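You operate a simulated robot arm through the tools that you are given. There is no shell and no other tool. Be economical: measure what you need, move in short steps, check, and stop when the job is done.

You are at the controls of a simulated two-armed robot. One attempt, no reset.

Task
Take the teal wiping pad and leave it on the white bench. Then press the zero key three times. Then take the red round brush on the beige bench and put it away on the back of the wash stand. Then put one of the blue soap bottles from the beige bench on the cream tray. Then take the beige wiper pad on the cream bench and put it away on the hose ledge. Then close the right cabinet door. Then take the yellow level and put it on the head ledge. Then take the knobbed block and leave it on the beige bench. Then put the oil pad on the white bench away on the green bench. Do these in the order given. Set down upright: red round brush, blue soap bottle, yellow level, knobbed block.

The check looks at the end state, three seconds after you hand in, the way a careful person would. Anything else that was tipped, shoved, dropped, spilled or broken makes it a failure.

Robot
Two 7-joint arms with two-finger parallel grippers on one trunk, on a base that drives. Base frame: it is fixed to the floor where the robot stands at the start and does not move with it; the origin is under the middle of the robot, x ahead of it, y to its left, z up; the surface under the hand at the start is at about z = 0.7. Readings come in m, degrees, newtons and seconds.
The left shoulder is at the start at [0.03, 0.119, 0.935], the right one opposite. With the tool pointing down near the work surface each hand reaches from about 0.24 to 0.68 m from the robot's upright axis, wherever it stands, measured 20 degrees to its own side. Places, roughly: back of the wash stand [0.6, 3.5, 0.8]; beige bench [1.4, -0.2, 0.8]; beige wiper pad (9x9x6 cm) [0.9, 0.7, 0.7]; blue soap bottle [1.5, 0, 0.75]; cream tray (20x11x3 cm) [1.5, -0.2, 0.8]; green bench [1.4, -3.2, 0.6]; head ledge (19x28 cm) [-1.78, 1.34, 0.98]; hose ledge (23x107 cm) [-1.74, -0.54, 1.04]; knobbed block (7x5x7 cm) [3.6, -0.4, 0.7]; oil pad (7x5x4 cm) [3.6, -0.3, 0.7]; red round brush (5x5x15 cm) [1.7, 0.3, 0.8]; right cabinet door [-0.3, 1.7, 0.9]; teal wiping pad (7x9x3 cm) [0.7, 0, 0.7]; white bench [3.8, -0.1, 0.7]; yellow level [-1.75, 0.5, 1.25]; zero key [0.6, 0.6, 0.8]. Payload 3.43 kg a hand.
Tool frame (each hand has its own): the origin (TCP) lies between the finger pads and is the grasp point; the fingertips stand 0.03 m ahead of it; z points along the fingers, y is the line along which they close. Largest opening 0.094 m; finger width 0.028, thickness 0.01; the body of the gripper, 0.05 by 0.096 m, starts 0.055 m behind the TCP.
Orientation is told as [roll, pitch, yaw] about the base's x, y, z axes, in that order, counted from this pose: with the fingers straight down and closing along the base's y, the tool's x points along the base's -x, its y along +y and its z along -z.

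Tools
- The arms move only by the tool servo_tool. It takes "left_series", "right_series" or both (then of equal length, played together; a hand with none holds still); each is a list that holds one entry, the list of rows, each a list of 7 numbers: the turn, a rotation vector about the tool's x, y, z in units of 4 degrees (1.0 is 4 degrees), then the shift along the tool's x, y, z in units of 50 mm (1.0 is 50 mm), then the gripper command, from -1 (shut) to 1 (fully open), values between in proportion. In form: [[[ax, ay, az, tx, ty, tz, hand], ...]]. A call has 1 to 20 rows; each row shifts and turns the commanded pose from where the row before left it, along the tool's axes as they then stand. A call with a number of a shift or a turn outside -1 to 1 is refused whole. A row lasts 0.2 s, in which the tool goes at most 0.05 m and 8.6 degrees; a call with a longer step from one row to the next is refused whole, and so is a gripper value outside its range. Where a pose cannot be reached the arm comes as near as it can. A force on the tool above 40 N (or 10 N above the force at the start of the call, whichever is more), or a blocked arm, ends the call early, and 0.2 s more pass. The fingers move at their own pace (about 0.072 m/s each) and stop on an object; they squeeze with about 41 N. The grip force told is the motor's: it shows also when the fingers shut on nothing. Time passes only in rows, and 0.2 s behind the last, so rows that do not move let the fingers close. It gives the time, the measured TCP pose, the force on the tool (base axes), the opening and the grip force at its end, in the units of the frame above (readings bear some noise), with the torque about the TCP (base axes, N m) and any sound that the robot's microphone picked up.
- Cameras (640 x 400 px; columns grow to the right, rows downward): "scene" is now at [0.0346, 0.0311, 1.6498]; the picture's right is [0.51, -0.86, 0.00], its down [-0.68, -0.41, -0.61] and it looks along [0.52, 0.31, -0.79] (base axes); focal length 295 px, centre (320, 200). "left" rides on the left gripper at [0.076, -0.014, -0.102] in its tool frame; the picture's right is [0.18, 0.98, 0.00], its down [-0.75, 0.14, -0.64] and it looks along [-0.63, 0.12, 0.77] (tool axes); focal length 243 px, centre (320, 200). "right" rides on the right gripper at [0.076, 0.014, -0.102] in its tool frame; the picture's right is [-0.18, 0.98, 0.00], its down [-0.75, -0.14, -0.64] and it looks along [-0.63, -0.12, 0.77] (tool axes); focal length 243 px, centre (320, 200). There is no depth. A picture from a camera that has moved, and an enlarged one, comes with that camera's place and axes in the base frame and with its lens. The place of the scene camera against the robot may be out by one fixed shift of up to 0.025 m in any direction.
- grab_frame(camera): a new picture of that camera. It takes no simulated time.
- raise_lower(by): slides the trunk up (or, below 0, down) by that many m; the arms and the scene camera ride with it, the base frame stays. It gives what a move gives, with no picture.
- base_move(legs): drives the robot by 1 to 6 legs, each [ahead, turn to the left] in m and degrees, along the robot's own axes; the way and the turn of a leg run together, so that a leg with both is an arc; at most 1.5 m and 180 degrees a leg. The arms and the cameras ride along, it lands a little off, and it stops where it bumps. It gives what a move gives.
- turn_head(pan, tilt): turns the head with the scene camera to pan (to the left, within 143 degrees either way) and tilt (down, from -29 to 69), counted from straight ahead of the robot. It gives what a move gives.
- inspect(camera, box): a new picture of the part [left, top, right, bottom] of that camera's present view, enlarged. It takes no simulated time.
- finish_job(): hands the job in; it is judged then, once.

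Go step by step. Nothing tells you exact positions but the pictures and the camera data: compare them with the known pose of the tool, close in by small moves and look again before you grip or let go. The budget is 483 turns and 230 pictures, counting those below and the enlarged ones. Unless the task says otherwise, let go and move clear before handing in.

The tools are called as a command line: name --argument value ..., lists and objects as JSON in quotes. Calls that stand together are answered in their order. servo_tool: Moves the arms, as the interface text tells. Its arguments: {"type":"object","properties":{"left_series":{"type":"array","items":{"type":"array","items":{"type":"array","items":{"type":"number"}}}},"right_series":{"type":"array","items":{"type":"array","items":{"type":"array","items":{"type":"number"}}}}},"required":[]} The other tools are called the same way: raise_lower (by) slides the trunk up or down; base_move (legs) drives the base; turn_head (pan, tilt) turns the head that bears the scene camera; grab_frame (camera) takes a picture; inspect (camera, box) takes an enlarged picture of a part of a camera's view; finish_job () hands the job in.

At the start:

```text
t: 0.0
left_position: [0.3562, 0.4332, 1.0095]
left_tcp_rot: [0.0, -0.1, 0.2]
left_wrist_force: [0.3, -0.2, 0.3]
left_ft_torque: [0.01, 0.0, 0.02]
left_finger_gap: 0.094
left_grip_force: 0.1
right_position: [0.3624, -0.0188, 1.0249]
right_tcp_rot: [0.0, 0.1, 0.3]
right_wrist_force: [-0.1, -1.2, 0.5]
right_ft_torque: [0.06, 0.06, 0.02]
right_finger_gap: 0.0939
right_grip_force: 0.1
trunk travel left (down, up): [-0.2, 0.21]
robot x, y, heading: [-0.0027, -0.0017, 0.2]
head pan, tilt: [30.8, 52.5]
```

scene: 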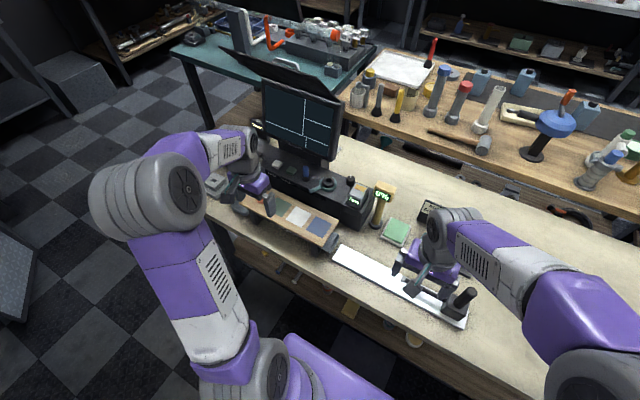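
right: 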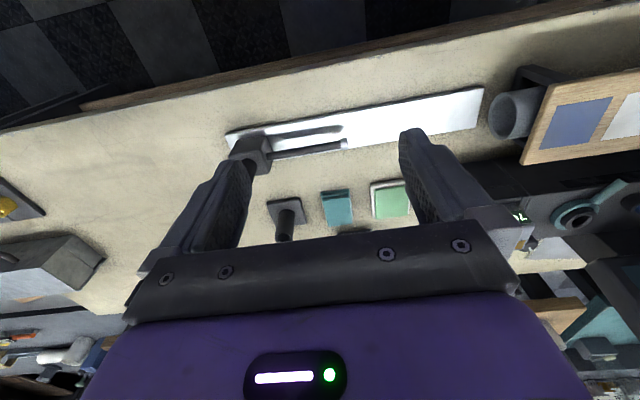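
left: 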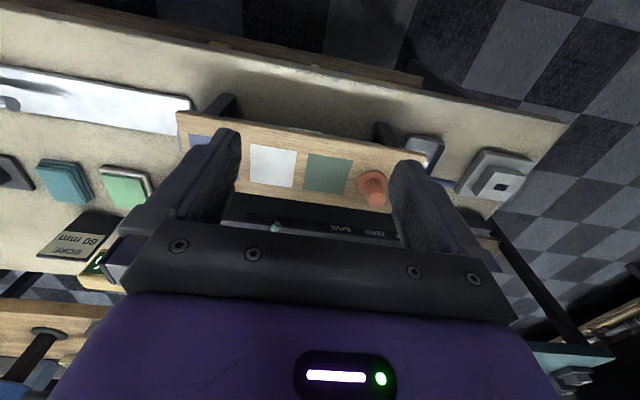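

I see the cream bench ahead with the teal pad near (0.65,-0.03) by the right hand, and the beige bench behind it. First I survey the room.

inspect --camera "scene" --box '[180, 120, 500, 320]'

inspect --camera "scene" --box '[320, 0, 640, 200]'

turn_head --pan 0 --tilt 20

grab_frame --camera "scene"

turn_head --pan -70 --tilt 20

grab_frame --camera "scene"

turn_head --pan -140 --tilt 20

grab_frame --camera "scene"

turn_head --pan 140 --tilt 20

grab_frame --camera "scene"

turn_head --pan 70 --tilt 20

grab_frame --camera "scene"

```text
2.00 times, centred on (340, 220) of scene
camera zoom: at [0.0346, 0.0311, 1.6498], right [0.51, -0.86, 0.0], down [-0.68, -0.41, -0.61], along [0.52, 0.31, -0.79], focal length 589 px, centre (280, 160)
```

zoom: 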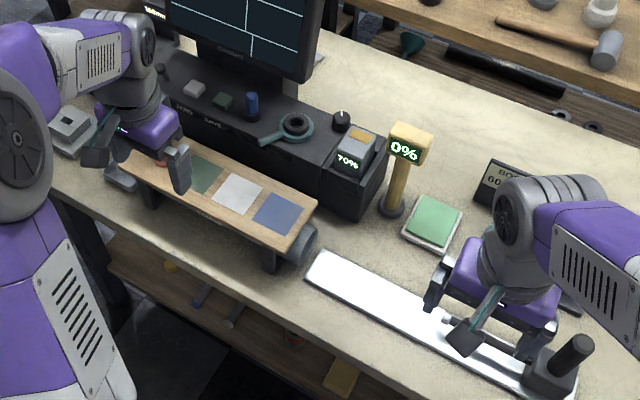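

```text
2.00 times, centred on (480, 100) of scene
camera zoom: at [0.0346, 0.0311, 1.6498], right [0.51, -0.86, 0.0], down [-0.68, -0.41, -0.61], along [0.52, 0.31, -0.79], focal length 589 px, centre (0, 400)
```

zoom: 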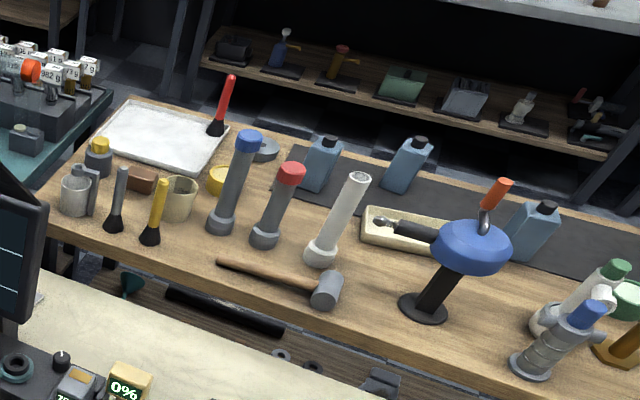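

```text
t: 1.0
left_position: [0.3556, 0.4341, 1.0088]
left_tcp_rot: [0.0, 0.0, 0.2]
left_wrist_force: [-1.2, -0.3, 0.2]
left_ft_torque: [0.0, 0.0, -0.01]
left_finger_gap: 0.0941
left_grip_force: 0.0
right_position: [0.3628, -0.0183, 1.0254]
right_tcp_rot: [0.0, 0.0, 0.2]
right_wrist_force: [0.7, 0.4, -0.8]
right_ft_torque: [0.0, -0.02, -0.02]
right_finger_gap: 0.0942
right_grip_force: 0.0
trunk travel left (down, up): [-0.2, 0.21]
robot x, y, heading: [0.0012, 0.0014, 0.0]
head pan, tilt: [0.0, 20.0]
```

```text
224 pictures are left
camera scene: at [0.0638, -0.007, 1.6986], right [0.0, -1.0, 0.0], down [-0.34, 0.0, -0.94], along [0.94, 0.0, -0.34], focal length 295 px, centre (320, 200)
```

scene: 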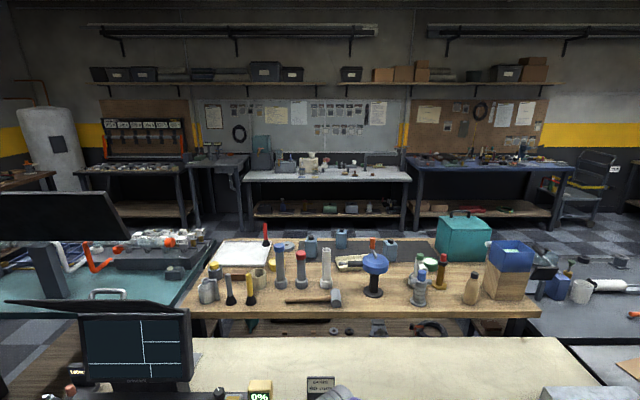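

```text
t: 2.4
left_position: [0.3547, 0.4343, 1.0102]
left_tcp_rot: [0.0, 0.0, 0.2]
left_wrist_force: [0.3, 0.8, -0.3]
left_ft_torque: [-0.02, 0.01, -0.04]
left_finger_gap: 0.0941
left_grip_force: 0.0
right_position: [0.3621, -0.0187, 1.025]
right_tcp_rot: [0.0, 0.0, 0.2]
right_wrist_force: [-0.5, 0.1, 0.0]
right_ft_torque: [0.0, -0.02, 0.04]
right_finger_gap: 0.0939
right_grip_force: 0.0
trunk travel left (down, up): [-0.2, 0.21]
robot x, y, heading: [0.0012, -0.0011, 0.1]
head pan, tilt: [-70.0, 20.0]
```

```text
223 pictures are left
camera scene: at [0.0025, -0.0946, 1.6987], right [-0.94, -0.34, 0.0], down [-0.12, 0.32, -0.94], along [0.32, -0.88, -0.34], focal length 295 px, centre (320, 200)
```

scene: 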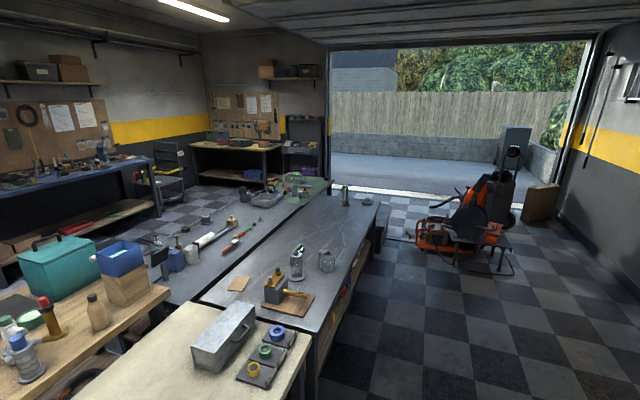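

```text
t: 3.8
left_position: [0.3558, 0.4338, 1.0095]
left_tcp_rot: [0.1, 0.0, 0.2]
left_wrist_force: [0.0, 0.5, -0.2]
left_ft_torque: [0.02, -0.03, 0.02]
left_finger_gap: 0.0941
left_grip_force: 0.1
right_position: [0.3635, -0.0184, 1.0255]
right_tcp_rot: [0.1, 0.0, 0.2]
right_wrist_force: [-0.6, 0.4, -0.5]
right_ft_torque: [-0.04, -0.01, -0.02]
right_finger_gap: 0.0941
right_grip_force: 0.0
trunk travel left (down, up): [-0.2, 0.21]
robot x, y, heading: [0.0022, 0.0015, 0.3]
head pan, tilt: [-140.0, 20.0]
```

```text
222 pictures are left
camera scene: at [-0.1007, -0.067, 1.6987], right [-0.64, 0.77, 0.0], down [0.26, 0.22, -0.94], along [-0.72, -0.6, -0.34], focal length 295 px, centre (320, 200)
```

scene: 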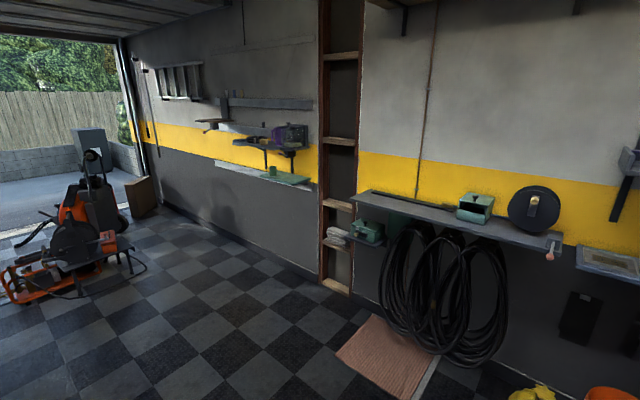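

```text
t: 7.7
left_position: [0.3559, 0.4327, 1.009]
left_tcp_rot: [0.1, 0.0, 0.2]
left_wrist_force: [-0.1, 0.3, 0.7]
left_ft_torque: [0.02, 0.02, 0.05]
left_finger_gap: 0.0939
left_grip_force: 0.1
right_position: [0.3637, -0.0194, 1.0255]
right_tcp_rot: [0.1, -0.1, 0.2]
right_wrist_force: [-0.3, 0.4, -0.9]
right_ft_torque: [-0.01, 0.02, 0.01]
right_finger_gap: 0.0939
right_grip_force: 0.0
trunk travel left (down, up): [-0.2, 0.21]
robot x, y, heading: [-0.001, -0.0004, 0.0]
head pan, tilt: [140.0, 20.0]
```

```text
221 pictures are left
camera scene: at [-0.1007, 0.0528, 1.6987], right [0.64, 0.77, 0.0], down [0.26, -0.22, -0.94], along [-0.72, 0.6, -0.34], focal length 295 px, centre (320, 200)
```

scene: 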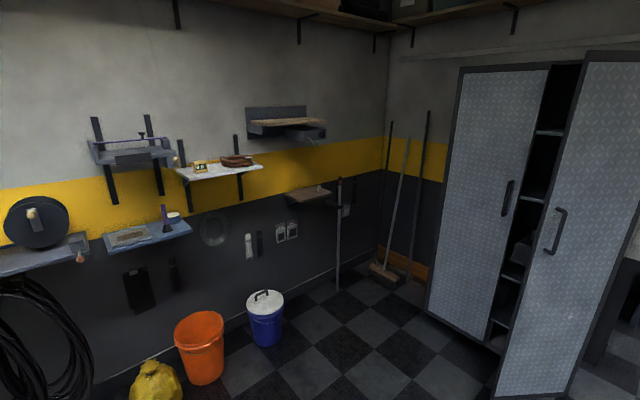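

```text
t: 9.1
left_position: [0.3552, 0.4339, 1.0093]
left_tcp_rot: [0.0, -0.1, 0.2]
left_wrist_force: [-0.2, 0.4, 0.3]
left_ft_torque: [0.02, 0.03, -0.01]
left_finger_gap: 0.0942
left_grip_force: 0.0
right_position: [0.3623, -0.02, 1.0251]
right_tcp_rot: [0.0, 0.0, 0.1]
right_wrist_force: [0.1, 0.2, 0.2]
right_ft_torque: [0.02, 0.02, 0.0]
right_finger_gap: 0.0942
right_grip_force: 0.1
trunk travel left (down, up): [-0.2, 0.21]
robot x, y, heading: [-0.0043, 0.0009, 0.0]
head pan, tilt: [70.0, 20.0]
```

```text
220 pictures are left
camera scene: at [0.0024, 0.0804, 1.6987], right [0.94, -0.34, 0.0], down [-0.12, -0.32, -0.94], along [0.32, 0.88, -0.34], focal length 295 px, centre (320, 200)
```

scene: 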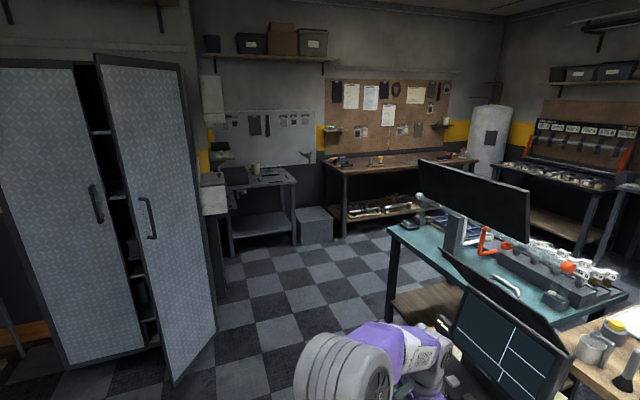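

The room is mapped: cream bench in front, beige behind it, white bench on the far wall, with a route around the left side via the teal bench. I move the right hand above the teal pad and look.

servo_tool --right_series '[[[0, 0, 0, -0.766, -0.046, 0.357, 1], [0, 0, 0, -0.766, -0.046, 0.357, 1], [0, 0, 0, -0.766, -0.046, 0.357, 1], [0, 0, 0, -0.766, -0.046, 0.357, 1], [0, 0, 0, -0.766, -0.046, 0.357, 1], [0, 0, 0, -0.766, -0.046, 0.357, 1]]]'

grab_frame --camera "right"

turn_head --pan 0 --tilt 55

grab_frame --camera "scene"

```text
t: 10.5
left_position: [0.3561, 0.4347, 1.0089]
left_tcp_rot: [0.0, 0.0, 0.2]
left_wrist_force: [-0.1, -0.2, -0.9]
left_ft_torque: [-0.01, 0.01, 0.03]
left_finger_gap: 0.0941
left_grip_force: 0.1
right_position: [0.5923, -0.0321, 0.9172]
right_tcp_rot: [0.0, 0.0, 0.2]
right_wrist_force: [0.1, 1.0, 0.9]
right_ft_torque: [-0.01, 0.01, -0.02]
right_finger_gap: 0.0938
right_grip_force: 0.2
trunk travel left (down, up): [-0.2, 0.21]
robot x, y, heading: [-0.0033, -0.0014, -0.0]
head pan, tilt: [70.0, 20.0]
```

```text
219 pictures are left
camera right: at [0.5162, -0.0173, 1.0192], right [0.18, 0.98, 0.0], down [0.76, -0.14, 0.64], along [0.63, -0.12, -0.77], focal length 243 px, centre (320, 200)
```

right: 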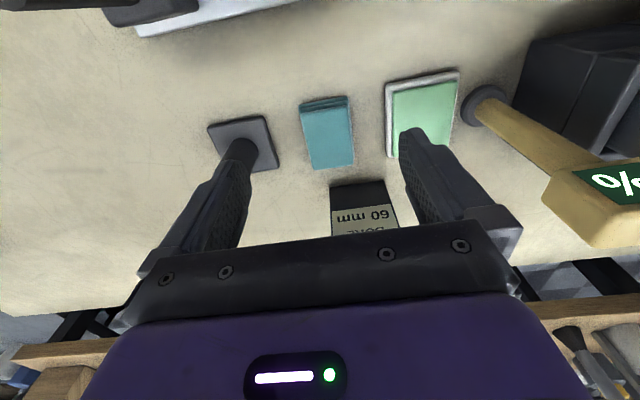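

```text
t: 11.9
left_position: [0.356, 0.4336, 1.0094]
left_tcp_rot: [0.0, 0.0, 0.2]
left_wrist_force: [-1.2, 0.1, -0.8]
left_ft_torque: [0.01, -0.02, 0.05]
left_finger_gap: 0.0938
left_grip_force: 0.1
right_position: [0.5927, -0.0319, 0.9187]
right_tcp_rot: [-0.1, 0.0, 0.2]
right_wrist_force: [-0.5, -0.1, -0.2]
right_ft_torque: [-0.01, -0.03, 0.0]
right_finger_gap: 0.094
right_grip_force: 0.1
trunk travel left (down, up): [-0.2, 0.21]
robot x, y, heading: [-0.0027, -0.001, -0.2]
head pan, tilt: [0.0, 55.0]
```

```text
218 pictures are left
camera scene: at [0.0427, -0.007, 1.6467], right [0.0, -1.0, 0.0], down [-0.82, 0.0, -0.57], along [0.57, 0.0, -0.82], focal length 295 px, centre (320, 200)
```

scene: 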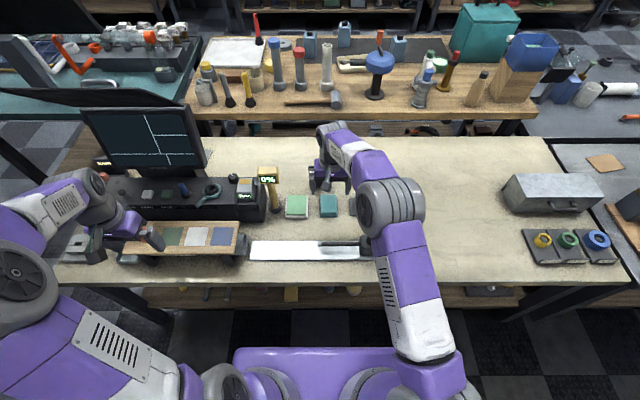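

The teal pad is centred near (0.65,-0.032), narrow side along y. I descend over it with fingers slightly narrowed to clear the peg base.

servo_tool --right_series '[[[0, 0, 0, -0.58, 0, 0, 0.75], [0, 0, 0, -0.58, 0, 0, 0.75], [0, 0, 0, 0, 0, 0.85, 0.75], [0, 0, 0, 0, 0, 0.85, 0.75], [0, 0, 0, 0, 0, 0.7, 0.75]]]'

grab_frame --camera "right"

```text
t: 13.1
left_position: [0.356, 0.4333, 1.0086]
left_tcp_rot: [0.1, 0.0, 0.2]
left_wrist_force: [0.8, -0.3, -0.3]
left_ft_torque: [0.0, -0.02, -0.01]
left_finger_gap: 0.094
left_grip_force: 0.0
right_position: [0.6326, -0.0342, 0.7962]
right_tcp_rot: [0.1, 0.0, 0.2]
right_wrist_force: [0.5, -0.1, 0.9]
right_ft_torque: [0.02, -0.02, 0.01]
right_finger_gap: 0.0822
right_grip_force: 0.0
right hand out of reach, approached as far as the arm can: row 2, 5
trunk travel left (down, up): [-0.2, 0.21]
robot x, y, heading: [0.0009, 0.0009, -0.2]
head pan, tilt: [0.0, 55.0]
```

```text
217 pictures are left
camera right: at [0.555, -0.0195, 0.8987], right [0.18, 0.98, 0.0], down [0.75, -0.14, 0.64], along [0.63, -0.12, -0.77], focal length 243 px, centre (320, 200)
```

right: 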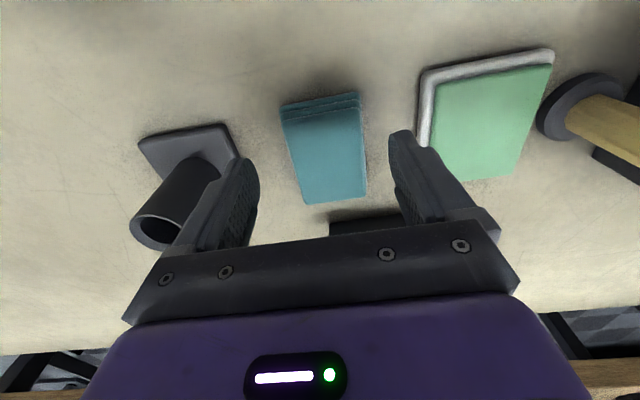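

Reach ends at x≈0.63, but that still spans the pad well (0.60–0.70). I descend straight and check.

servo_tool --right_series '[[[0, 0, 0, 0, 0.05, 0.5, 0.75], [0, 0, 0, 0, 0.05, 0.5, 0.75]]]'

grab_frame --camera "right"

```text
t: 13.7
left_position: [0.3549, 0.4331, 1.0095]
left_tcp_rot: [0.1, 0.0, 0.2]
left_wrist_force: [0.0, 0.2, -1.2]
left_ft_torque: [-0.02, -0.01, 0.03]
left_finger_gap: 0.094
left_grip_force: 0.2
right_position: [0.6213, -0.0276, 0.7514]
right_tcp_rot: [0.0, 0.0, 0.1]
right_wrist_force: [0.0, 0.6, 0.4]
right_ft_torque: [-0.02, -0.03, -0.01]
right_finger_gap: 0.0822
right_grip_force: 0.0
right hand out of reach, approached as far as the arm can: row 1, 2
trunk travel left (down, up): [-0.2, 0.21]
robot x, y, heading: [0.0012, 0.0018, -0.0]
head pan, tilt: [0.0, 55.0]
```

```text
216 pictures are left
camera right: at [0.544, -0.0143, 0.852], right [0.18, 0.98, 0.0], down [0.75, -0.14, 0.64], along [0.63, -0.12, -0.77], focal length 243 px, centre (320, 200)
```

right: 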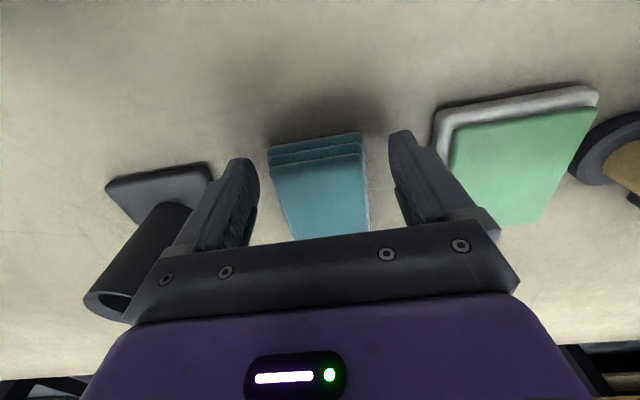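

Reach shrinks as I go down. I check the clearance between the robot base and the bench before nudging forward.

turn_head --pan 0 --tilt 69

grab_frame --camera "scene"

```text
t: 14.4
left_position: [0.3569, 0.435, 1.01]
left_tcp_rot: [0.0, 0.0, 0.2]
left_wrist_force: [0.0, 0.4, 0.7]
left_ft_torque: [0.0, 0.0, -0.01]
left_finger_gap: 0.0937
left_grip_force: 0.2
right_position: [0.6217, -0.0284, 0.7498]
right_tcp_rot: [0.0, -0.1, 0.3]
right_wrist_force: [0.3, 0.4, -1.2]
right_ft_torque: [-0.01, 0.0, 0.05]
right_finger_gap: 0.0823
right_grip_force: 0.0
trunk travel left (down, up): [-0.2, 0.21]
robot x, y, heading: [0.0009, -0.004, -0.1]
head pan, tilt: [0.0, 68.8]
```

```text
215 pictures are left
camera scene: at [0.0265, -0.0071, 1.6312], right [0.0, -1.0, 0.0], down [-0.93, 0.0, -0.36], along [0.36, 0.0, -0.93], focal length 295 px, centre (320, 200)
```

scene: 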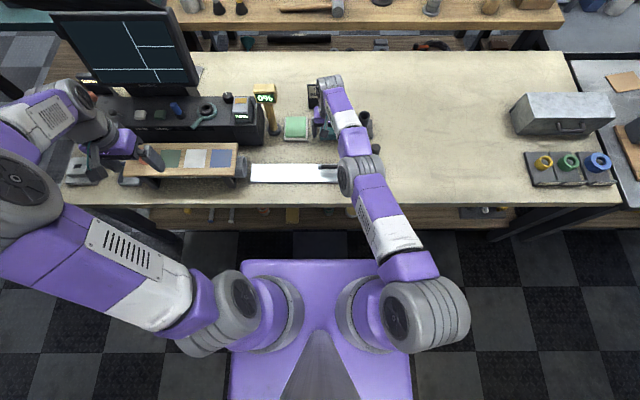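

There is over 10 cm between the base and the bench, so I drive ahead 4 cm.

base_move --legs '[[0.04, 0]]'

grab_frame --camera "right"

```text
t: 15.3
left_position: [0.3962, 0.434, 1.0089]
left_tcp_rot: [0.0, 0.2, 0.3]
left_wrist_force: [0.8, 0.0, 0.1]
left_ft_torque: [0.0, 0.03, -0.02]
left_finger_gap: 0.094
left_grip_force: 0.0
right_position: [0.6612, -0.0279, 0.7502]
right_tcp_rot: [0.0, 0.1, 0.2]
right_wrist_force: [0.9, -0.1, 0.0]
right_ft_torque: [0.0, 0.02, 0.04]
right_finger_gap: 0.0823
right_grip_force: 0.0
trunk travel left (down, up): [-0.2, 0.21]
robot x, y, heading: [0.039, 0.0025, 0.2]
head pan, tilt: [0.0, 68.8]
```

```text
214 pictures are left
camera right: at [0.5847, -0.0138, 0.8515], right [0.18, 0.98, 0.0], down [0.76, -0.14, 0.64], along [0.63, -0.12, -0.77], focal length 243 px, centre (320, 200)
```

right: 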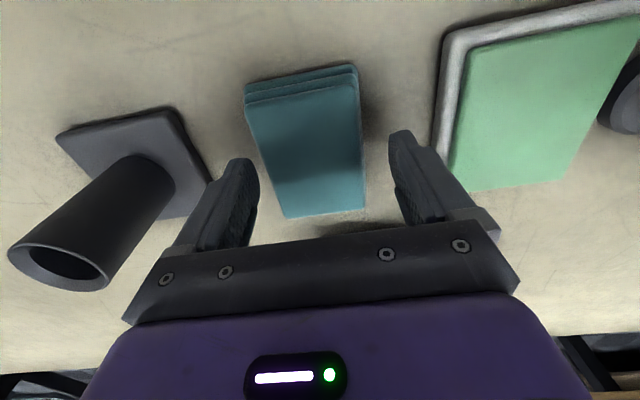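

The hand now straddles the pad; a little lower, then close.

servo_tool --right_series '[[[0, 0, 0, 0.1, -0.05, 0.26, 0.75], [0, 0, 0, 0, 0, 0, -1], [0, 0, 0, 0, 0, 0, -1], [0, 0, 0, 0, 0, 0, -1], [0, 0, 0, 0, 0, 0, -1]]]'

grab_frame --camera "right"

```text
t: 16.5
left_position: [0.3952, 0.4344, 1.0103]
left_tcp_rot: [-0.1, 0.1, 0.3]
left_wrist_force: [-0.1, -0.5, -0.1]
left_ft_torque: [-0.02, 0.0, -0.05]
left_finger_gap: 0.0941
left_grip_force: 0.1
right_position: [0.6568, -0.0294, 0.7364]
right_tcp_rot: [0.0, 0.2, 0.3]
right_wrist_force: [-0.7, -0.3, 0.2]
right_ft_torque: [-0.03, -0.01, 0.02]
right_finger_gap: 0.0646
right_grip_force: 41.1
trunk travel left (down, up): [-0.2, 0.21]
robot x, y, heading: [0.0369, 0.0003, 0.2]
head pan, tilt: [0.0, 68.8]
```

```text
213 pictures are left
camera right: at [0.5801, -0.0155, 0.8393], right [0.18, 0.98, 0.0], down [0.76, -0.14, 0.64], along [0.63, -0.12, -0.77], focal length 243 px, centre (320, 200)
```

right: 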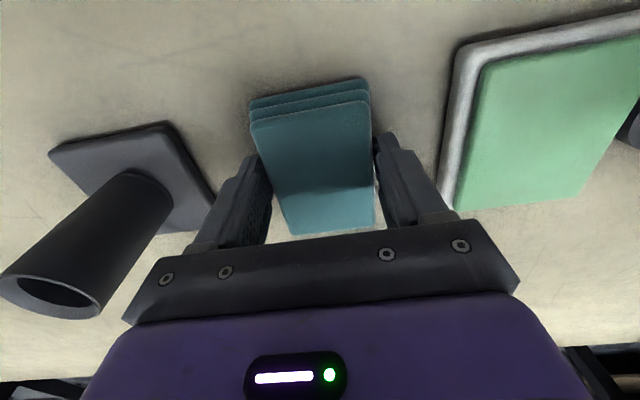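

Gripped (gap 6.5 cm). Lift and retract both hands to a compact driving posture.

servo_tool --right_series '[[[0, 0, 0, 0, 0, -0.5, -1], [0, 0, 0, 0, 0, -1, -1], [0, 0, 0, 0, 0, -1, -1], [0, 0, 0, 0, 0, -1, -1], [0, 0, 0, 0.3, 0, -0.9, -1], [0, 0, 0, 1, 0, 0, -1], [0, 0, 0, 1, 0, 0, -1], [0, 0, 0, 1, 0, 0, -1], [0, 0, 0, 1, 0, 0, -1], [0, 0, 0, 1, 0, 0, -1], [0, 0, 0, 0.3, -0.5, -0.5, -1], [0, 0, 0, 0.2, -0.6, -0.5, -1]]]'

turn_head --pan 90 --tilt 35

grab_frame --camera "scene"

grab_frame --camera "right"

```text
t: 19.1
left_position: [0.3936, 0.4337, 1.0097]
left_tcp_rot: [0.0, -0.1, 0.3]
left_wrist_force: [0.3, 0.4, 0.2]
left_ft_torque: [0.0, -0.02, 0.0]
left_finger_gap: 0.0938
left_grip_force: 0.1
right_position: [0.643, -0.0071, 1.0457]
right_tcp_rot: [0.0, 0.1, 0.3]
right_wrist_force: [-0.2, 0.7, 0.2]
right_ft_torque: [-0.02, -0.03, 0.02]
right_finger_gap: 0.0001
right_grip_force: 33.0
right hand out of reach, approached as far as the arm can: row 1, 2, 3, 5, 6, 7, 8, 9, 10, 11, 12
trunk travel left (down, up): [-0.2, 0.21]
robot x, y, heading: [0.0414, 0.0013, -0.1]
head pan, tilt: [0.0, 68.8]
```

```text
t: 20.8
left_position: [0.3953, 0.4333, 1.0097]
left_tcp_rot: [-0.1, 0.0, 0.4]
left_wrist_force: [-0.5, 0.1, -0.4]
left_ft_torque: [-0.02, 0.04, 0.01]
left_finger_gap: 0.094
left_grip_force: 0.0
right_position: [0.6444, -0.0065, 1.0462]
right_tcp_rot: [0.0, 0.2, 0.4]
right_wrist_force: [-0.5, -0.1, -0.1]
right_ft_torque: [0.01, 0.0, 0.01]
right_finger_gap: 0.0
right_grip_force: 32.9
trunk travel left (down, up): [-0.2, 0.21]
robot x, y, heading: [0.0396, -0.0008, 0.1]
head pan, tilt: [90.0, 35.0]
```

```text
212 pictures are left
camera scene: at [0.0101, 0.081, 1.6749], right [1.0, 0.0, 0.0], down [0.0, -0.57, -0.82], along [0.0, 0.82, -0.57], focal length 295 px, centre (320, 200)
```

scene: 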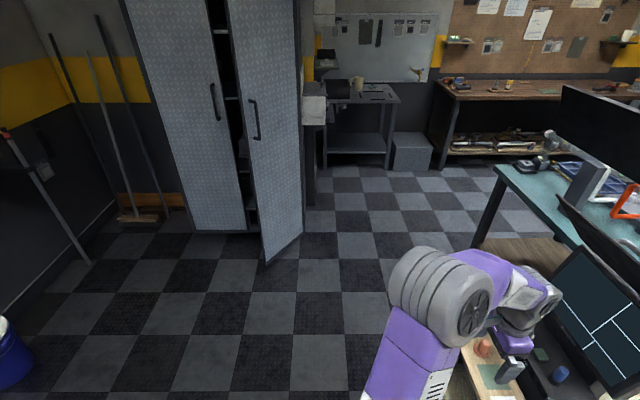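

```text
211 pictures are left
camera right: at [0.5673, 0.0069, 1.1472], right [0.18, 0.98, 0.0], down [0.76, -0.14, 0.64], along [0.63, -0.12, -0.77], focal length 243 px, centre (320, 200)
```

right: 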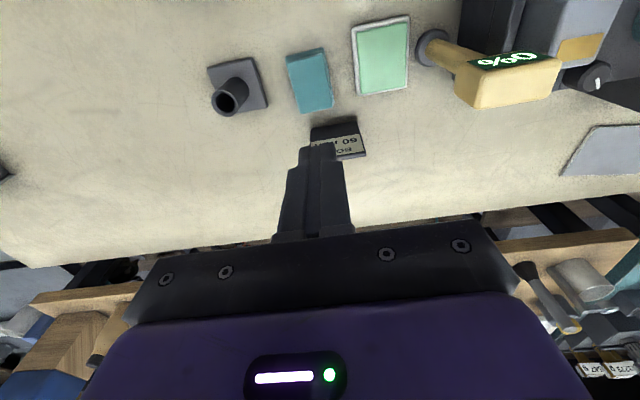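

The pad slipped out and stayed in place on the bench; also the arm stalled on the way back. I test retraction with the empty hand.

servo_tool --right_series '[[[0, 0, 0, 0.8, 0, 0, 0.75], [0, 0, 0, 0.8, 0, 0, 0.75], [0, 0, 0, 0.8, 0, 0, 0.75]]]'

```text
t: 21.6
left_position: [0.3951, 0.4338, 1.0092]
left_tcp_rot: [0.0, 0.0, 0.2]
left_wrist_force: [-1.1, 0.7, -0.5]
left_ft_torque: [0.0, -0.01, 0.01]
left_finger_gap: 0.0938
left_grip_force: 0.0
right_position: [0.6242, 0.0255, 1.0765]
right_tcp_rot: [0.0, -0.1, 0.3]
right_wrist_force: [0.4, 0.4, -0.1]
right_ft_torque: [0.0, 0.0, 0.01]
right_finger_gap: 0.0821
right_grip_force: 0.0
right hand out of reach, approached as far as the arm can: row 1, 2, 3
trunk travel left (down, up): [-0.2, 0.21]
robot x, y, heading: [0.0398, 0.0001, 0.1]
head pan, tilt: [90.0, 35.0]
```

turn_head --pan 0 --tilt 60

grab_frame --camera "scene"

```text
t: 23.2
left_position: [0.3942, 0.4336, 1.0099]
left_tcp_rot: [0.1, 0.0, 0.3]
left_wrist_force: [-0.2, 0.1, 0.2]
left_ft_torque: [-0.02, 0.03, 0.02]
left_finger_gap: 0.0939
left_grip_force: 0.1
right_position: [0.6238, 0.024, 1.0764]
right_tcp_rot: [0.0, 0.1, 0.3]
right_wrist_force: [0.1, 0.3, 0.2]
right_ft_torque: [0.04, -0.02, -0.04]
right_finger_gap: 0.0823
right_grip_force: 0.2
trunk travel left (down, up): [-0.2, 0.21]
robot x, y, heading: [0.0403, -0.0006, 0.0]
head pan, tilt: [0.0, 60.0]
```

```text
210 pictures are left
camera scene: at [0.0767, -0.007, 1.6406], right [0.0, -1.0, 0.0], down [-0.87, 0.0, -0.5], along [0.5, 0.0, -0.87], focal length 295 px, centre (320, 200)
```

scene: 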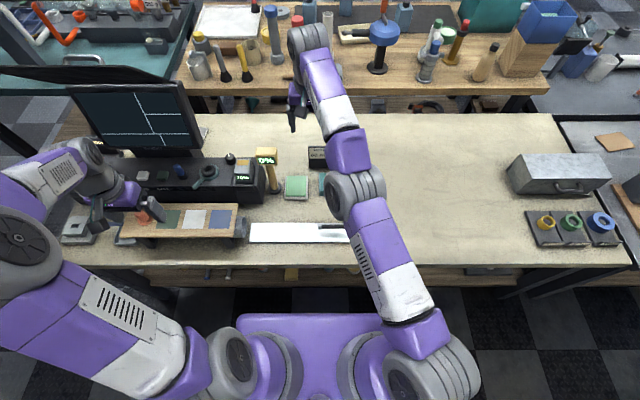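

The right arm is stretched straight. I try backing it out sideways to the right.

servo_tool --right_series '[[[0, 0, 0, 0.3, -0.8, 0.3, 0.75], [0, 0, 0, 0.3, -0.8, 0.3, 0.75], [0, 0, 0, 0.5, -0.7, 0.3, 0.75], [0, 0, 0, 0.6, -0.6, 0.2, 0.75]]]'

```text
t: 24.2
left_position: [0.3957, 0.4337, 1.0099]
left_tcp_rot: [0.0, 0.1, 0.3]
left_wrist_force: [0.5, -0.3, -1.0]
left_ft_torque: [-0.02, 0.0, 0.01]
left_finger_gap: 0.0938
left_grip_force: 0.1
right_position: [0.6593, -0.1017, 1.0594]
right_tcp_rot: [0.0, 0.0, 0.4]
right_wrist_force: [-0.3, 0.1, 0.9]
right_ft_torque: [0.0, 0.0, 0.05]
right_finger_gap: 0.0824
right_grip_force: 0.0
right hand out of reach, approached as far as the arm can: row 1, 2, 3, 4
trunk travel left (down, up): [-0.2, 0.21]
robot x, y, heading: [0.0433, -0.0017, 0.2]
head pan, tilt: [0.0, 60.0]
```

servo_tool --right_series '[[[0, 0, 0, 0.6, 0, 0, 0.75], [0, 0, 0, 0.6, 0, 0, 0.75], [0, 0, 0, 0.6, 0, 0, 0.75], [0, 0, 0, 0.6, 0, 0, 0.75], [0, 0, 0, 0.6, 0, 0, 0.75], [0, 0, 0, 0, 0, 0, 0.75], [0, 0, 0, 0, 0, 0, 0.75], [0, 0, 0, 0, 0, 0, 0.75], [0, 0, 0, 0, 0, 0, 0.75], [0, 0, 0, 0, 0, 0, 0.75], [0, 0, 0, 0, 0, 0, 0.75]]]'

```text
t: 26.6
left_position: [0.3951, 0.4331, 1.0098]
left_tcp_rot: [0.0, 0.0, 0.3]
left_wrist_force: [0.8, 0.2, 0.1]
left_ft_torque: [0.01, 0.0, -0.03]
left_finger_gap: 0.0941
left_grip_force: 0.1
right_position: [0.6396, -0.08, 1.1066]
right_tcp_rot: [0.0, 0.1, 0.3]
right_wrist_force: [0.4, -0.9, -0.9]
right_ft_torque: [-0.01, 0.04, -0.01]
right_finger_gap: 0.0825
right_grip_force: 0.1
right hand out of reach, approached as far as the arm can: row 1, 2, 3, 4, 5
trunk travel left (down, up): [-0.2, 0.21]
robot x, y, heading: [0.0418, 0.0, -0.2]
head pan, tilt: [0.0, 60.0]
```

servo_tool --right_series '[[[0, -1, 0, 0, 0, 0, 0.75], [0, -1, 0, 0, 0, 0, 0.75], [0, -1, 0, 0, 0, 0, 0.75]]]'

servo_tool --right_series '[[[0, 0, 0, 0.6, 0, 0.6, 0.75], [0, 0, 0, 0.6, 0, 0.6, 0.75], [0, 0, 0, 0.6, 0, 0.6, 0.75]]]'

```text
t: 27.4
left_position: [0.395, 0.4336, 1.0086]
left_tcp_rot: [0.0, 0.0, 0.4]
left_wrist_force: [0.6, 0.0, 0.5]
left_ft_torque: [0.01, 0.0, 0.0]
left_finger_gap: 0.0937
left_grip_force: 0.0
right_position: [0.6768, -0.0751, 1.1225]
right_tcp_rot: [0.0, -11.9, 0.1]
right_wrist_force: [-0.4, -0.3, 0.1]
right_ft_torque: [0.01, 0.0, 0.0]
right_finger_gap: 0.0825
right_grip_force: 0.0
right hand out of reach, approached as far as the arm can: row 1, 2, 3
trunk travel left (down, up): [-0.2, 0.21]
robot x, y, heading: [0.037, -0.0003, 0.2]
head pan, tilt: [0.0, 60.0]
```

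```text
t: 28.2
left_position: [0.3949, 0.4336, 1.0096]
left_tcp_rot: [0.0, 0.0, 0.3]
left_wrist_force: [-0.3, 0.3, -2.1]
left_ft_torque: [-0.03, -0.01, 0.0]
left_finger_gap: 0.094
left_grip_force: 0.1
right_position: [0.7008, -0.0585, 1.045]
right_tcp_rot: [0.1, -11.9, 0.2]
right_wrist_force: [-0.1, -0.1, -0.3]
right_ft_torque: [-0.03, 0.01, -0.03]
right_finger_gap: 0.0821
right_grip_force: 0.1
right hand out of reach, approached as far as the arm can: row 1, 2, 3
trunk travel left (down, up): [-0.2, 0.21]
robot x, y, heading: [0.0402, -0.0009, -0.0]
head pan, tilt: [0.0, 60.0]
```

servo_tool --right_series '[[[0, 1, 0, 0.5, 0.8, 0, 0.75], [0, 1, 0, 0.5, 0.8, 0, 0.75], [0, 1, 0, 0.5, 0.8, 0, 0.75], [0, 0, 0, 0.5, 0.8, 0, 0.75]]]'

servo_tool --right_series '[[[0, 0, 0, 0.5, 0, -0.8, 0.75], [0, 0, 0, 0.5, 0, -0.8, 0.75], [0, 0, 0, 0.5, 0, -0.8, 0.75]]]'

```text
t: 29.2
left_position: [0.396, 0.4335, 1.0088]
left_tcp_rot: [0.0, 0.0, 0.3]
left_wrist_force: [0.0, 0.1, -1.4]
left_ft_torque: [-0.01, -0.05, 0.0]
left_finger_gap: 0.0939
left_grip_force: 0.0
right_position: [0.598, 0.104, 1.0363]
right_tcp_rot: [0.0, 0.0, 0.3]
right_wrist_force: [0.1, 0.0, -0.4]
right_ft_torque: [-0.03, 0.01, 0.01]
right_finger_gap: 0.082
right_grip_force: 0.2
trunk travel left (down, up): [-0.2, 0.21]
robot x, y, heading: [0.0383, 0.0007, -0.1]
head pan, tilt: [0.0, 60.0]
```

```text
t: 30.0
left_position: [0.3941, 0.4343, 1.0099]
left_tcp_rot: [0.0, 0.0, 0.2]
left_wrist_force: [0.3, -0.2, 0.2]
left_ft_torque: [-0.01, 0.0, 0.0]
left_finger_gap: 0.094
left_grip_force: 0.0
right_position: [0.5253, 0.1002, 1.1576]
right_tcp_rot: [-0.1, -0.1, 0.3]
right_wrist_force: [-0.2, -0.6, -0.2]
right_ft_torque: [0.01, -0.03, 0.03]
right_finger_gap: 0.0825
right_grip_force: 0.2
trunk travel left (down, up): [-0.2, 0.21]
robot x, y, heading: [0.0444, -0.0007, 0.2]
head pan, tilt: [0.0, 60.0]
```

The arm is free again. I bring it back to a mid position, nudge the base 3 cm closer for margin, and look at the pad again.

servo_tool --right_series '[[[0, 0, 0, 0.3, -0.8, 0.4, 0.75], [0, 0, 0, 0.3, -0.8, 0.4, 0.75], [0, 0, 0, 0.2, -0.8, 0.6, 0.75], [0, 0, 0, 0, 0, 0.8, 0.75]]]'

base_move --legs '[[0.03, 0]]'

grab_frame --camera "right"

```text
refused: row 3 steps farther than a row can; nothing moved
```

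```text
t: 30.9
left_position: [0.4251, 0.4345, 1.0082]
left_tcp_rot: [0.1, 0.2, 0.3]
left_wrist_force: [0.2, 0.1, 0.0]
left_ft_torque: [0.01, 0.01, -0.05]
left_finger_gap: 0.094
left_grip_force: 0.0
right_position: [0.5569, 0.0996, 1.1576]
right_tcp_rot: [0.0, 0.2, 0.3]
right_wrist_force: [0.2, -0.1, 0.4]
right_ft_torque: [0.02, 0.07, 0.03]
right_finger_gap: 0.0823
right_grip_force: 0.0
trunk travel left (down, up): [-0.2, 0.21]
robot x, y, heading: [0.0676, -0.0002, 0.0]
head pan, tilt: [0.0, 60.0]
```

```text
209 pictures are left
camera right: at [0.4805, 0.1145, 1.2584], right [0.18, 0.98, 0.0], down [0.75, -0.14, 0.64], along [0.63, -0.11, -0.77], focal length 243 px, centre (320, 200)
```

right: 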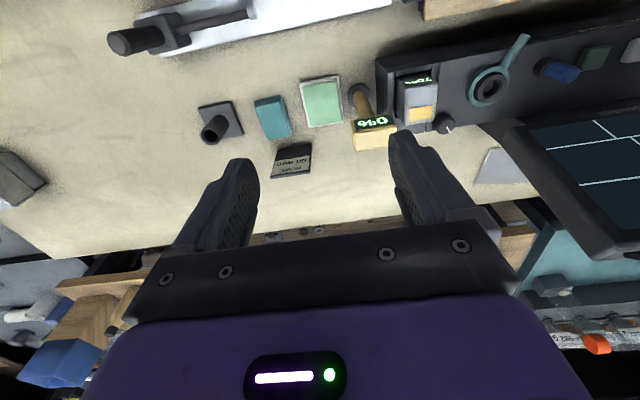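

servo_tool --right_series '[[[0, 0, 0, -0.14, -0.43, 0.83, 0.75], [0, 0, 0, -0.14, -0.43, 0.83, 0.75], [0, 0, 0, -0.14, -0.43, 0.83, 0.75], [0, 0, 0, -0.14, -0.43, 0.83, 0.75], [0, 0, 0, -0.14, -0.43, 0.83, 0.75], [0, 0, 0, -0.14, -0.43, 0.83, 0.75]]]'

grab_frame --camera "right"

```text
t: 32.2
left_position: [0.425, 0.4336, 1.0083]
left_tcp_rot: [0.0, 0.1, 0.4]
left_wrist_force: [-0.2, 0.4, -0.4]
left_ft_torque: [0.03, -0.01, 0.0]
left_finger_gap: 0.0939
left_grip_force: 0.1
right_position: [0.6008, -0.0283, 0.904]
right_tcp_rot: [0.1, 0.0, 0.3]
right_wrist_force: [0.1, -0.6, -0.8]
right_ft_torque: [0.01, 0.03, -0.01]
right_finger_gap: 0.0822
right_grip_force: 0.0
trunk travel left (down, up): [-0.2, 0.21]
robot x, y, heading: [0.0679, -0.0016, 0.1]
head pan, tilt: [0.0, 60.0]
```

```text
208 pictures are left
camera right: at [0.5236, -0.0146, 1.0059], right [0.18, 0.98, 0.0], down [0.75, -0.14, 0.64], along [0.63, -0.11, -0.77], focal length 243 px, centre (320, 200)
```

right: 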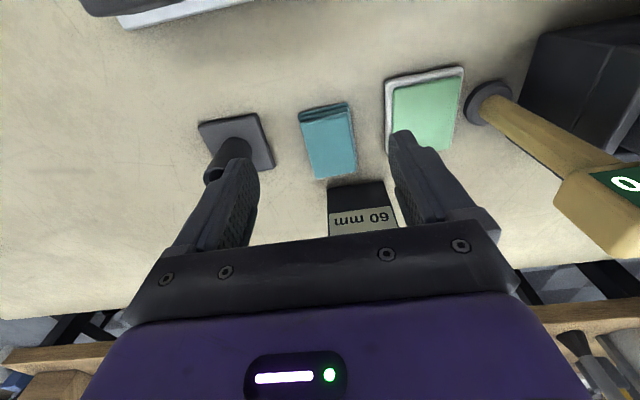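

servo_tool --right_series '[[[0, 0, 0, -0.6, 0, 0.5, 0.75], [0, 0, 0, -0.5, 0, 0.7, 0.75], [0, 0, 0, 0, 0, 0.9, 0.75], [0, 0, 0, 0, 0, 0.9, 0.75], [0, 0, 0, 0, 0, 0.2, 0.75], [0, 0, 0, 0, 0, 0.1, 0.75], [0, 0, 0, 0, 0, 0.1, 0.75], [0, 0, 0, 0, 0, 0.1, 0.75]]]'

```text
t: 34.0
left_position: [0.4242, 0.4335, 1.0097]
left_tcp_rot: [0.0, 0.0, 0.3]
left_wrist_force: [0.2, -0.9, 0.7]
left_ft_torque: [-0.01, 0.01, 0.01]
left_finger_gap: 0.094
left_grip_force: 0.0
right_position: [0.6545, -0.0264, 0.7321]
right_tcp_rot: [0.0, 0.1, 0.3]
right_wrist_force: [0.3, 0.1, 0.3]
right_ft_torque: [0.0, 0.01, -0.04]
right_finger_gap: 0.0824
right_grip_force: 0.1
trunk travel left (down, up): [-0.2, 0.21]
robot x, y, heading: [0.0686, -0.0013, -0.1]
head pan, tilt: [0.0, 60.0]
```

servo_tool --right_series '[[[0, 0, 0, 0, 0, 0.1, 0.75], [0, 0, 0, 0, 0, 0.1, 0.75], [0, 0, 0, 0, 0, 0.1, 0.75]]]'

```text
t: 34.7
left_position: [0.4218, 0.4328, 1.011]
left_tcp_rot: [0.0, -0.1, 0.4]
left_wrist_force: [-0.2, -0.4, -0.3]
left_ft_torque: [0.01, 0.0, 0.0]
left_finger_gap: 0.094
left_grip_force: 0.1
right_position: [0.655, -0.0268, 0.7305]
right_tcp_rot: [0.0, -0.2, 0.3]
right_wrist_force: [-15.6, -3.2, 23.2]
right_ft_torque: [-0.43, 0.78, -0.09]
right_finger_gap: 0.0826
right_grip_force: 0.7
trunk travel left (down, up): [-0.2, 0.21]
robot x, y, heading: [0.0674, 0.003, 0.2]
head pan, tilt: [0.0, 60.0]
stopped in row 3 (right hand): the force on the tool passed its limit at 46 N (the readings are from after the stop); the commanded pose is now the measured one
```

Touched the table at TCP z≈0.73. Back off 2 mm, close, lift slowly.

servo_tool --right_series '[[[0, 0, 0, 0, 0, -0.06, 0.75], [0, 0, 0, 0, 0, 0, -1], [0, 0, 0, 0, 0, 0, -1], [0, 0, 0, 0, 0, 0, -1], [0, 0, 0, 0, 0, 0, -1], [0, 0, 0, 0, 0, 0, -1], [0, 0, 0, 0, 0, -0.2, -1], [0, 0, 0, 0, 0, -0.3, -1]]]'

grab_frame --camera "right"

```text
t: 36.5
left_position: [0.4255, 0.4347, 1.0089]
left_tcp_rot: [-0.1, 0.0, 0.3]
left_wrist_force: [0.1, -0.3, -0.5]
left_ft_torque: [0.0, 0.02, 0.01]
left_finger_gap: 0.0942
left_grip_force: 0.0
right_position: [0.6572, -0.0273, 0.7554]
right_tcp_rot: [0.0, -0.3, 0.3]
right_wrist_force: [-1.6, 0.0, -0.5]
right_ft_torque: [0.0, -0.01, 0.0]
right_finger_gap: 0.069
right_grip_force: 40.8
trunk travel left (down, up): [-0.2, 0.21]
robot x, y, heading: [0.0685, 0.0035, 0.2]
head pan, tilt: [0.0, 60.0]
```

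```text
207 pictures are left
camera right: at [0.5793, -0.0137, 0.8566], right [0.18, 0.98, 0.0], down [0.75, -0.14, 0.65], along [0.64, -0.11, -0.76], focal length 243 px, centre (320, 200)
```

right: 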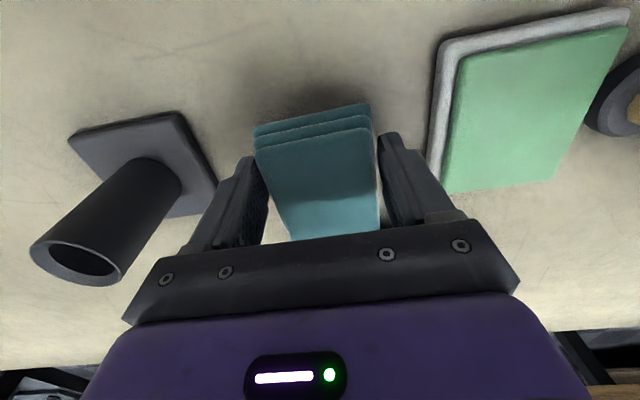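

Now gripped at its full 7 cm width. Lift further.

servo_tool --right_series '[[[0, 0, 0, 0.1, 0, -0.4, -1], [0, 0, 0, 0.1, 0, -0.5, -1], [0, 0, 0, 0.2, 0, -0.6, -1], [0, 0, 0, 0.2, 0, -0.6, -1], [0, 0, 0, 0.2, 0, -0.6, -1], [0, 0, 0, 0.3, 0, -0.6, -1], [0, 0, 0, 0.3, 0, -0.6, -1]]]'

grab_frame --camera "right"

```text
t: 38.1
left_position: [0.4229, 0.4335, 1.0103]
left_tcp_rot: [0.0, 0.0, 0.3]
left_wrist_force: [0.1, 0.1, -0.5]
left_ft_torque: [-0.01, -0.02, 0.0]
left_finger_gap: 0.0938
left_grip_force: 0.0
right_position: [0.585, -0.0282, 0.9483]
right_tcp_rot: [0.0, -0.4, 0.4]
right_wrist_force: [-0.5, 0.9, -0.7]
right_ft_torque: [-0.01, -0.02, -0.01]
right_finger_gap: 0.0693
right_grip_force: 40.5
trunk travel left (down, up): [-0.2, 0.21]
robot x, y, heading: [0.0677, -0.0025, 0.2]
head pan, tilt: [0.0, 60.0]
```

```text
206 pictures are left
camera right: at [0.5073, -0.0143, 1.0507], right [0.18, 0.98, 0.0], down [0.75, -0.14, 0.65], along [0.64, -0.12, -0.76], focal length 243 px, centre (320, 200)
```

right: 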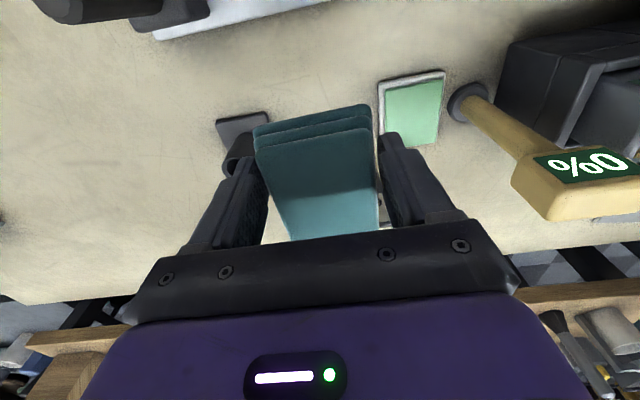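

The pad is held firmly. I back off from the bench and tuck both hands, then view the left-hand route.

base_move --legs '[[-0.47, 0]]'

servo_tool --right_series '[[[0, 0, 0, 0.6, -0.1, -0.3, -1], [0, 0, 0, 0.6, -0.1, -0.3, -1], [0, 0, 0, 0.6, -0.1, -0.3, -1], [0, 0, 0, 0.6, -0.1, -0.2, -1], [0, 0, 0, 0.4, -0.1, 0, -1], [0, 0, 0, 0, 0, 0, -1]]]' --left_series '[[[0, 0, 0, 0, -0.7, 0, 0.5], [0, 0, 0, 0, -0.7, 0, 0], [0, 0, 0, 0, -0.7, 0, -0.5], [0, 0, 0, 0, -0.7, 0, -1], [0, 0, 0, 0, -0.7, 0, -1], [0, 0, 0, 0, -0.5, 0, -1]]]'

turn_head --pan 65 --tilt 35

grab_frame --camera "scene"

```text
t: 40.9
left_position: [-0.0427, 0.4337, 1.0092]
left_tcp_rot: [0.0, 0.1, 0.4]
left_wrist_force: [-0.2, -0.1, 0.2]
left_ft_torque: [0.02, -0.02, -0.03]
left_finger_gap: 0.0941
left_grip_force: 0.1
right_position: [0.12, -0.0281, 0.9492]
right_tcp_rot: [0.1, -0.4, 0.4]
right_wrist_force: [0.2, 0.7, -1.0]
right_ft_torque: [0.01, -0.02, -0.03]
right_finger_gap: 0.0666
right_grip_force: 40.6
trunk travel left (down, up): [-0.2, 0.21]
robot x, y, heading: [-0.3949, 0.0001, 0.1]
head pan, tilt: [0.0, 60.0]
```

```text
t: 42.3
left_position: [-0.0403, 0.2336, 1.008]
left_tcp_rot: [0.1, 0.0, 0.5]
left_wrist_force: [0.3, 0.2, 0.8]
left_ft_torque: [0.0, -0.02, -0.03]
left_finger_gap: 0.0
left_grip_force: 32.5
right_position: [-0.0196, -0.0516, 1.0023]
right_tcp_rot: [0.1, -0.3, 0.5]
right_wrist_force: [-0.9, -0.7, -0.4]
right_ft_torque: [0.0, 0.03, 0.01]
right_finger_gap: 0.0663
right_grip_force: 41.0
trunk travel left (down, up): [-0.2, 0.21]
robot x, y, heading: [-0.3951, -0.0064, 0.1]
head pan, tilt: [0.0, 60.0]
```

```text
t: 43.7
left_position: [-0.0407, 0.2345, 1.0086]
left_tcp_rot: [0.0, 0.0, 0.5]
left_wrist_force: [-0.1, -0.7, 0.1]
left_ft_torque: [-0.04, -0.04, 0.02]
left_finger_gap: 0.0
left_grip_force: 33.1
right_position: [-0.0203, -0.0513, 1.0016]
right_tcp_rot: [0.1, -0.3, 0.5]
right_wrist_force: [0.6, -0.2, -1.0]
right_ft_torque: [-0.02, 0.06, -0.01]
right_finger_gap: 0.0666
right_grip_force: 40.8
trunk travel left (down, up): [-0.2, 0.21]
robot x, y, heading: [-0.3966, -0.0008, 0.2]
head pan, tilt: [65.0, 35.0]
```

```text
205 pictures are left
camera scene: at [-0.3892, 0.0716, 1.6748], right [0.91, -0.42, 0.0], down [-0.24, -0.52, -0.82], along [0.34, 0.74, -0.57], focal length 295 px, centre (320, 200)
```

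scene: 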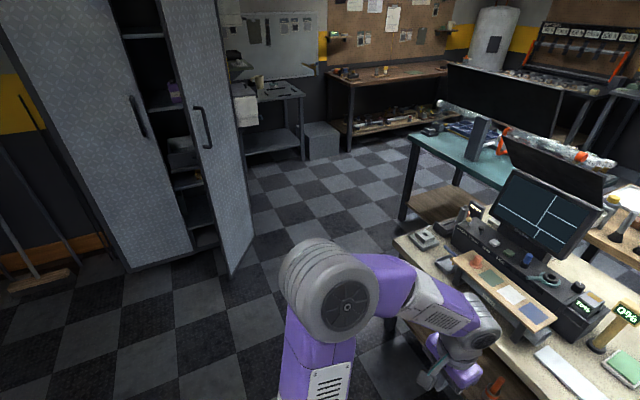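

The way between the open cabinet door and the cream bench is clear. I drive the left route in stages.

base_move --legs '[[-0.1, 0], [0, 69], [1.3, 0]]'

turn_head --pan -45 --tilt 30

grab_frame --camera "scene"

```text
t: 53.9
left_position: [-0.0634, 1.6209, 1.008]
left_tcp_rot: [0.0, 0.0, 66.8]
left_wrist_force: [0.1, 0.2, 0.4]
left_ft_torque: [0.0, 0.0, -0.03]
left_finger_gap: 0.0
left_grip_force: 33.2
right_position: [0.2058, 1.5249, 1.0014]
right_tcp_rot: [0.1, -0.2, 66.7]
right_wrist_force: [-0.5, -0.1, -0.5]
right_ft_torque: [-0.02, 0.06, -0.02]
right_finger_gap: 0.0654
right_grip_force: 41.4
trunk travel left (down, up): [-0.2, 0.21]
robot x, y, heading: [0.0096, 1.2032, 66.6]
head pan, tilt: [65.0, 35.0]
```

```text
t: 55.8
left_position: [-0.0626, 1.621, 1.0082]
left_tcp_rot: [0.0, 0.1, 66.7]
left_wrist_force: [0.1, -0.5, -0.2]
left_ft_torque: [-0.01, -0.02, 0.01]
left_finger_gap: 0.0003
left_grip_force: 33.3
right_position: [0.2064, 1.5237, 1.0023]
right_tcp_rot: [0.0, -0.3, 66.7]
right_wrist_force: [0.1, 0.0, -0.6]
right_ft_torque: [-0.04, 0.02, -0.01]
right_finger_gap: 0.0651
right_grip_force: 40.7
trunk travel left (down, up): [-0.2, 0.21]
robot x, y, heading: [0.0026, 1.2029, 66.5]
head pan, tilt: [-45.0, 30.0]
```

```text
204 pictures are left
camera scene: at [0.0806, 1.199, 1.6827], right [0.37, -0.93, 0.0], down [-0.47, -0.18, -0.87], along [0.81, 0.32, -0.5], focal length 295 px, centre (320, 200)
```

scene: 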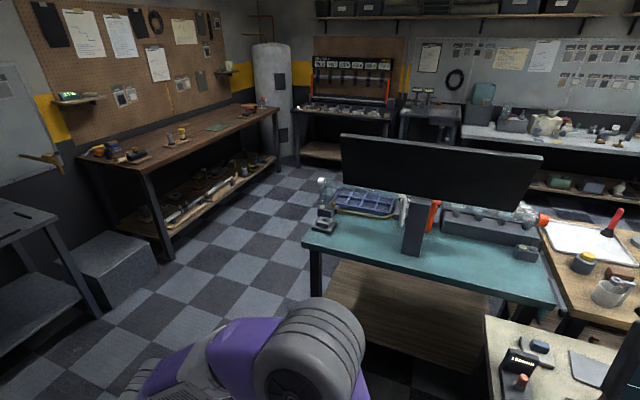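

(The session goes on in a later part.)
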